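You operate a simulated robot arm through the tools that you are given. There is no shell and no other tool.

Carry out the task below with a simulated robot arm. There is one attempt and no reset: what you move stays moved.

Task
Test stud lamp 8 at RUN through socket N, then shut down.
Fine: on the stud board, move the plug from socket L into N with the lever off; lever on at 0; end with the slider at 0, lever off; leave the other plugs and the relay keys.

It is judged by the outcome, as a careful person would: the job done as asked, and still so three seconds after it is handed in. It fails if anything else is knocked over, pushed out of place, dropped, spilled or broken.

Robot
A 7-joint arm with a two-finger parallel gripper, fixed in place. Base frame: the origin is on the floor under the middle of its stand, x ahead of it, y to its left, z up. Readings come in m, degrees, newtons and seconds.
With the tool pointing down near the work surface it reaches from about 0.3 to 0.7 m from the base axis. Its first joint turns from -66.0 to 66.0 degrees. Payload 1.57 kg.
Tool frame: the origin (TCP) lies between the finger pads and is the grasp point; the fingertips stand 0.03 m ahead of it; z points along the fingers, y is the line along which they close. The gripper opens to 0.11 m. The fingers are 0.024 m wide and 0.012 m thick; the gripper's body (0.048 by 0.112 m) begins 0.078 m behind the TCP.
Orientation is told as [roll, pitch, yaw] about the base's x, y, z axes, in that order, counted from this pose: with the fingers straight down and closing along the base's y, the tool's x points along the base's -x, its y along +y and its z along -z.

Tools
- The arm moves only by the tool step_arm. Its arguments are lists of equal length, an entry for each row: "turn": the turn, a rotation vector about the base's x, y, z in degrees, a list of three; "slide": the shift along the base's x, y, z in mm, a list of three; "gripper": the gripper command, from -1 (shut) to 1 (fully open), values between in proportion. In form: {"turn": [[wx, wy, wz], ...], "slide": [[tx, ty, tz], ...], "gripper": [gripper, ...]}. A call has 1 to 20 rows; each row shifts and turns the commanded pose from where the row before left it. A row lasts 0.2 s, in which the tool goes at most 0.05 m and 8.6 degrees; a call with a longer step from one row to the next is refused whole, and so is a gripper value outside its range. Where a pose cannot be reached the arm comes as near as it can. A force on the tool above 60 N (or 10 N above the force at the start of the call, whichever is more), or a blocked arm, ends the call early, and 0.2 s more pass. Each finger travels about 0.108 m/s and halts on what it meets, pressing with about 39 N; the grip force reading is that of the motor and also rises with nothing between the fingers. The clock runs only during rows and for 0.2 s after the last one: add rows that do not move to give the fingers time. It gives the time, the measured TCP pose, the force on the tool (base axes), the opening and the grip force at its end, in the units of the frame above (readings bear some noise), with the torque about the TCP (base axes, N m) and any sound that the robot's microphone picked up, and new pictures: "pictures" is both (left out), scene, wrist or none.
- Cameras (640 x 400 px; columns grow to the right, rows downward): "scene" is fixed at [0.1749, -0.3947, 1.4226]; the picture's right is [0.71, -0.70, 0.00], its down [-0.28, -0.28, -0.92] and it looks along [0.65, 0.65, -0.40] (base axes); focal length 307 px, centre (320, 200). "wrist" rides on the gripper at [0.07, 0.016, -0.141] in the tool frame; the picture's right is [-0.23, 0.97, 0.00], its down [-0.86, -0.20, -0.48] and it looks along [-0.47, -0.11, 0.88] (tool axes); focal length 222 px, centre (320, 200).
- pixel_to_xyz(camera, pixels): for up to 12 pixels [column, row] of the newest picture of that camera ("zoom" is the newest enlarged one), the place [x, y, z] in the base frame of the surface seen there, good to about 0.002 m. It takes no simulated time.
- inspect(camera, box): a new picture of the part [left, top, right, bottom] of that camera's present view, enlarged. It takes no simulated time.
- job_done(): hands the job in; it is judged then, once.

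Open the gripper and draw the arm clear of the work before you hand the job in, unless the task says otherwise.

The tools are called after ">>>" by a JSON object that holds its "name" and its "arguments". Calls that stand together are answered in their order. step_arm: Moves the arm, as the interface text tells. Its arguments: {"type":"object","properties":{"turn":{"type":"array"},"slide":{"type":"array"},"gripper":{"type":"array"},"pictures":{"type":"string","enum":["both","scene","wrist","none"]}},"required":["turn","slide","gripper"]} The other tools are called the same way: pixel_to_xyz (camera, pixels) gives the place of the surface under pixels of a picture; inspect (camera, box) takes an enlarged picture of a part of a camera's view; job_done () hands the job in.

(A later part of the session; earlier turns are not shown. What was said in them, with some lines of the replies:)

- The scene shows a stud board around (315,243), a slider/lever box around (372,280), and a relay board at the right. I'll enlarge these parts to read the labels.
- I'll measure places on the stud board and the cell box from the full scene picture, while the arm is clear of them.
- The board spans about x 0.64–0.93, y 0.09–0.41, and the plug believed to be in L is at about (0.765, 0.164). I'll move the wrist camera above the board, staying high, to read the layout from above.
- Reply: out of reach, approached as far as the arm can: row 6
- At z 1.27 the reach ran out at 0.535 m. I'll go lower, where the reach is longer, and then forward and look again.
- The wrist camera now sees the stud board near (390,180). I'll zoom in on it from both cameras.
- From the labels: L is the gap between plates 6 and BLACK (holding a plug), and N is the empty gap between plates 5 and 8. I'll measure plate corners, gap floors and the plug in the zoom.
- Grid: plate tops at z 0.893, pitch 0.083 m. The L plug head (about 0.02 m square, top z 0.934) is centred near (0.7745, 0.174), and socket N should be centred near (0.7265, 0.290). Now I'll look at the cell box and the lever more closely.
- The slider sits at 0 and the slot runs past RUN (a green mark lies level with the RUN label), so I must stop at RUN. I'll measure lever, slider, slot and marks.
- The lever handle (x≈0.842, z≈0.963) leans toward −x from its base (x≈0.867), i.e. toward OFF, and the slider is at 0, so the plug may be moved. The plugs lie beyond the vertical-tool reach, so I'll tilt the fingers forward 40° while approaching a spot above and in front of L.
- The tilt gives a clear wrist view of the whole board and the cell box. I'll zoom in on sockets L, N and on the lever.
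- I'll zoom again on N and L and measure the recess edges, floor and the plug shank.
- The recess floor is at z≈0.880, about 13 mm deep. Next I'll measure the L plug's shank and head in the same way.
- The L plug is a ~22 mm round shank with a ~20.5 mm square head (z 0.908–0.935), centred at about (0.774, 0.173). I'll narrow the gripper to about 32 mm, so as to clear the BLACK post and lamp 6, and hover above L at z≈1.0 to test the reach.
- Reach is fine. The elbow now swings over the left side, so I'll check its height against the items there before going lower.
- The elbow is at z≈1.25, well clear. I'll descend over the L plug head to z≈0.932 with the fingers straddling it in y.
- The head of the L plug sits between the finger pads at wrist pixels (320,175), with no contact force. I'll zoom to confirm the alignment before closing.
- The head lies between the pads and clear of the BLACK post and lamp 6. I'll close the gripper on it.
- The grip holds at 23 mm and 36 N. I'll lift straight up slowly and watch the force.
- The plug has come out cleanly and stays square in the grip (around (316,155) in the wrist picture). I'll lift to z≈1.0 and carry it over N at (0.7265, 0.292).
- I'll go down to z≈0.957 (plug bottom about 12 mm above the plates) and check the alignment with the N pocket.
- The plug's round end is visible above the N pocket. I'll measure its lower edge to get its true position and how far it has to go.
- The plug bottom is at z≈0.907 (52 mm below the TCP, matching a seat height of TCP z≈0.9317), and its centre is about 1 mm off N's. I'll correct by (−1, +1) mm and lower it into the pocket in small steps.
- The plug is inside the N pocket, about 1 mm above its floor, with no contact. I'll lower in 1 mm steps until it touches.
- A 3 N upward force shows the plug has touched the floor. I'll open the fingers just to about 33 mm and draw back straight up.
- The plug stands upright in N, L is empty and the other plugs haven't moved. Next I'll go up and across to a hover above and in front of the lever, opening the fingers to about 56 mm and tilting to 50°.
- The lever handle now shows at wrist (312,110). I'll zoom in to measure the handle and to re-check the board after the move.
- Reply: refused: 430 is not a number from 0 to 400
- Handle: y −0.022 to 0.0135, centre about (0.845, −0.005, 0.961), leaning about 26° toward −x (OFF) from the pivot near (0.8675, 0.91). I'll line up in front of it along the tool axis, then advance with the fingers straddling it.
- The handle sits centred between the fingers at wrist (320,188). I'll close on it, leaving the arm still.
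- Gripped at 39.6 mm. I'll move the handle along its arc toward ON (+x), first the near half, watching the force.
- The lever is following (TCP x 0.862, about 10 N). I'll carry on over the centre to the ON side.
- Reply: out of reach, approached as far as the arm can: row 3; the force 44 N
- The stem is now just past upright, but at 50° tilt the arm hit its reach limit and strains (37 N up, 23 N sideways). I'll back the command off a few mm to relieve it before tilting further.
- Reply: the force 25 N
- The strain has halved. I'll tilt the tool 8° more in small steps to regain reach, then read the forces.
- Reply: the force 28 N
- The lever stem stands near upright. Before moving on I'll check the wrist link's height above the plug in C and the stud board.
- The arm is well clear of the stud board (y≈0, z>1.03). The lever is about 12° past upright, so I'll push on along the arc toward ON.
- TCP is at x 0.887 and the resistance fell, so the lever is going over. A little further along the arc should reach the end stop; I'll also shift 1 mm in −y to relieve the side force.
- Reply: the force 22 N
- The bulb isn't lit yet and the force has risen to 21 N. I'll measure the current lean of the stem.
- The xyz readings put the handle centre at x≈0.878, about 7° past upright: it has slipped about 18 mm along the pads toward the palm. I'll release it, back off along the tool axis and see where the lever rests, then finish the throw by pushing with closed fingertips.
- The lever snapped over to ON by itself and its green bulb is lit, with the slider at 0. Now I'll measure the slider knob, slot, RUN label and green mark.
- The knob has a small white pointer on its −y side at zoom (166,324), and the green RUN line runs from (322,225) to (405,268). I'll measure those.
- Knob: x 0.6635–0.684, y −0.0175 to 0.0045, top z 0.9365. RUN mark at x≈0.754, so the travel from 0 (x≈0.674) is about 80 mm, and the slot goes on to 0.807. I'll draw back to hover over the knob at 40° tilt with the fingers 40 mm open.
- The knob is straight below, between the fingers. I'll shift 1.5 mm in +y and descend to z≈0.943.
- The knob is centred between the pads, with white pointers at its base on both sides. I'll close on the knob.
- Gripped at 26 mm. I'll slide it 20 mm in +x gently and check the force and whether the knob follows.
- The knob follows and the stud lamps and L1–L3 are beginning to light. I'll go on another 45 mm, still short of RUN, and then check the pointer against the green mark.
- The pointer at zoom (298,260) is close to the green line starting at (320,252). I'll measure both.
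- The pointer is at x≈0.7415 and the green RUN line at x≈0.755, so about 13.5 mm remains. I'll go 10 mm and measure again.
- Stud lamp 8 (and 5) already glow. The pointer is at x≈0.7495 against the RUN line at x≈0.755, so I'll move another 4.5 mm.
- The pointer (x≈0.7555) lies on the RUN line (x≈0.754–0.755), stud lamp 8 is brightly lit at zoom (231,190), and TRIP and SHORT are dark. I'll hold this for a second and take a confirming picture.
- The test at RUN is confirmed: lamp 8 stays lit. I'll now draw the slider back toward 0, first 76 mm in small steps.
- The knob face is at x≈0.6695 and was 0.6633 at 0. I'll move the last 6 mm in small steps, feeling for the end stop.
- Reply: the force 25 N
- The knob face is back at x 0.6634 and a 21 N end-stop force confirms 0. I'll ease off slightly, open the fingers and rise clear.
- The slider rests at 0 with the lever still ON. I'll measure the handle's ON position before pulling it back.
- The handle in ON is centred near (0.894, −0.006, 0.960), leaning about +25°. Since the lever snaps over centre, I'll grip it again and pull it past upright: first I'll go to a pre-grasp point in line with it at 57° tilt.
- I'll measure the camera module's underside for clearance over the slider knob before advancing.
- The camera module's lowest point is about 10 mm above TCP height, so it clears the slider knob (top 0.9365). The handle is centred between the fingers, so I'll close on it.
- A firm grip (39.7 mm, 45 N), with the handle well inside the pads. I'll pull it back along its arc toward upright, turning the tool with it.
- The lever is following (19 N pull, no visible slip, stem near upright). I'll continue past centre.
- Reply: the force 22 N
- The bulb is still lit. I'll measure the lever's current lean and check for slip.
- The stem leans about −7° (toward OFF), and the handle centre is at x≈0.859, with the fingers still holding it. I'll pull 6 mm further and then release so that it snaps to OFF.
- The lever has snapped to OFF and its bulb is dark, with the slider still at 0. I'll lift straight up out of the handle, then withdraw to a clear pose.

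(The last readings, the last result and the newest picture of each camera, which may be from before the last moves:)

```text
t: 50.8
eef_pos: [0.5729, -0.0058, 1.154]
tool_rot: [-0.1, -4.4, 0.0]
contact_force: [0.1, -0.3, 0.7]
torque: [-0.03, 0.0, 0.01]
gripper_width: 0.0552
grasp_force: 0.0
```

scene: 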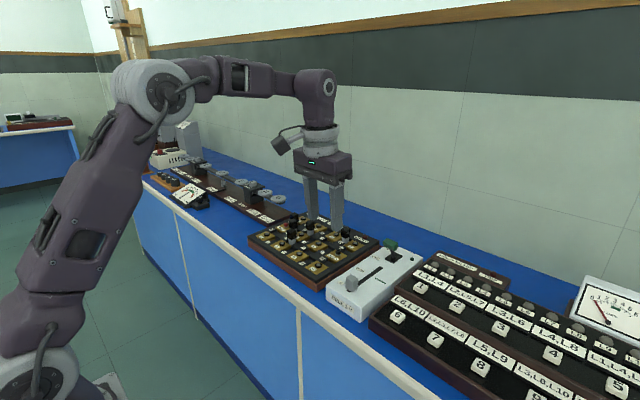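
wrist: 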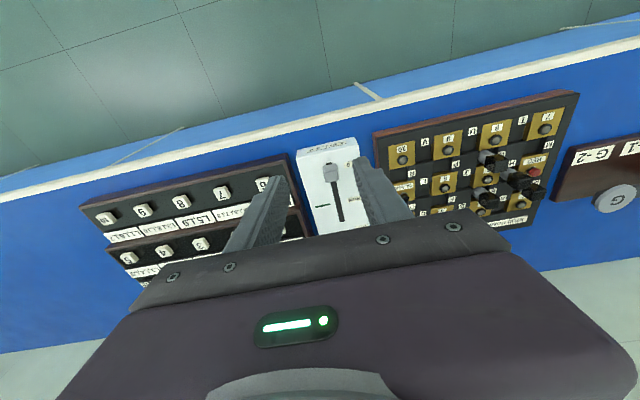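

The arm is clear. I'll move it further back, open the gripper fully, and then inspect the final state of the lever, slider, plugs and relay board.

>>> {"name": "step_arm", "arguments": {"turn": [[0, 4.4, 0], [0, 0, 0], [0, 0, 0], [0, 0, 0], [0, 0, 0], [0, 0, 0]], "slide": [[-40, 0, 25], [-45, 0, 20], [-45, 0, 20], [-45, 0, 20], [0, 0, 0], [0, 0, 0]], "gripper": [0.3, 0.7, 1, 1, 1, 1], "pictures": "both"}}

>>> {"name": "inspect", "arguments": {"camera": "scene", "box": [245, 205, 345, 285]}}

>>> {"name": "inspect", "arguments": {"camera": "scene", "box": [325, 230, 425, 310]}}

>>> {"name": "inspect", "arguments": {"camera": "scene", "box": [380, 240, 640, 400]}}

```text
t: 52.2
eef_pos: [0.3989, -0.0028, 1.2385]
tool_rot: [0.1, -0.2, 0.0]
contact_force: [0.6, 0.0, 0.1]
torque: [-0.02, -0.02, 0.02]
gripper_width: 0.1097
grasp_force: 0.0
```

scene: 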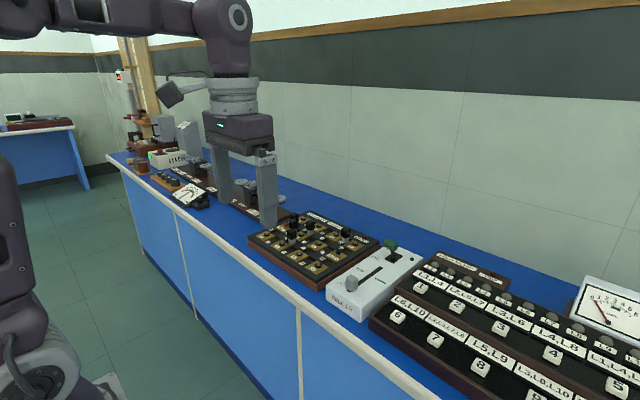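
wrist: 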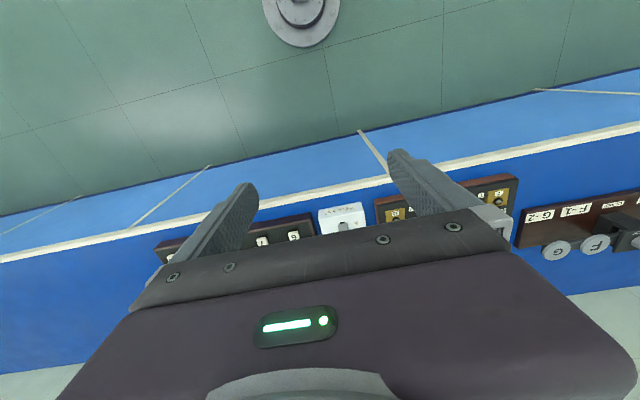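

```text
5.00 times, centred on (295, 245) of scene
```

zoom: 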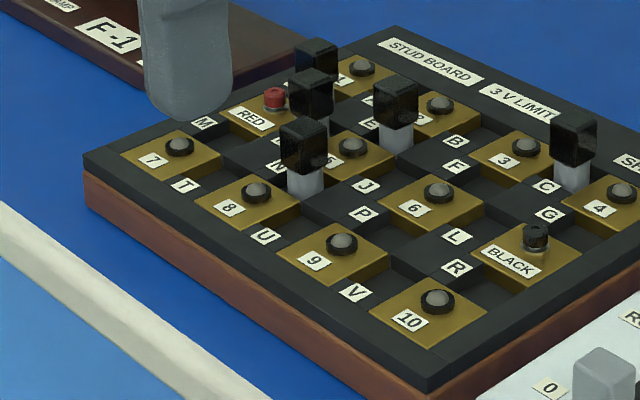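

```text
5.00 times, centred on (375, 270) of scene
```

zoom: 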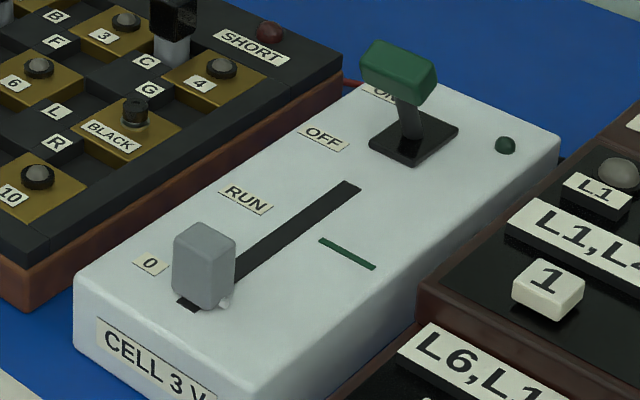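

```text
2.46 times, centred on (510, 320) of scene
```

zoom: 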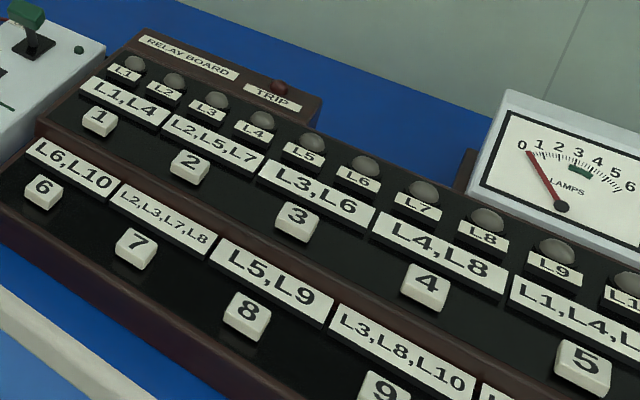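

The final state is as asked: the plug stands in N with L empty, the other plugs and relay keys haven't moved, and the slider is at 0. The lever is OFF, its bulb and all the lamps are dark, and the arm is clear with the gripper open. I'm handing the job in.

>>> {"name": "job_done", "arguments": {}}

```text
The job is handed in.
```

Stud lamp 8 lit at RUN with the plug in socket N, and everything is shut down again.

- **Plug:** I moved the plug from L to N with the lever off. It stands upright in N, and L is empty.
- **Test:** I switched the lever on with the slider at 0, then moved the slider to the RUN mark. Lamp 8 stayed lit for about a second while I held it there. The SHORT lamp was dark while the slider was at RUN or close to it, and the TRIP lamp was dark at RUN.
- **Shutdown:** The slider is back against its stop at 0 and the lever is off. All lamps, including the lever's bulb, are dark.
- **Everything else:** The other plugs and the relay keys were left alone. The arm is clear of the bench with the gripper open.

The lever took two tries to switch on. My grip slipped partway, but the lever was already past its midpoint and snapped on when I let go. The slider was at 0 throughout.
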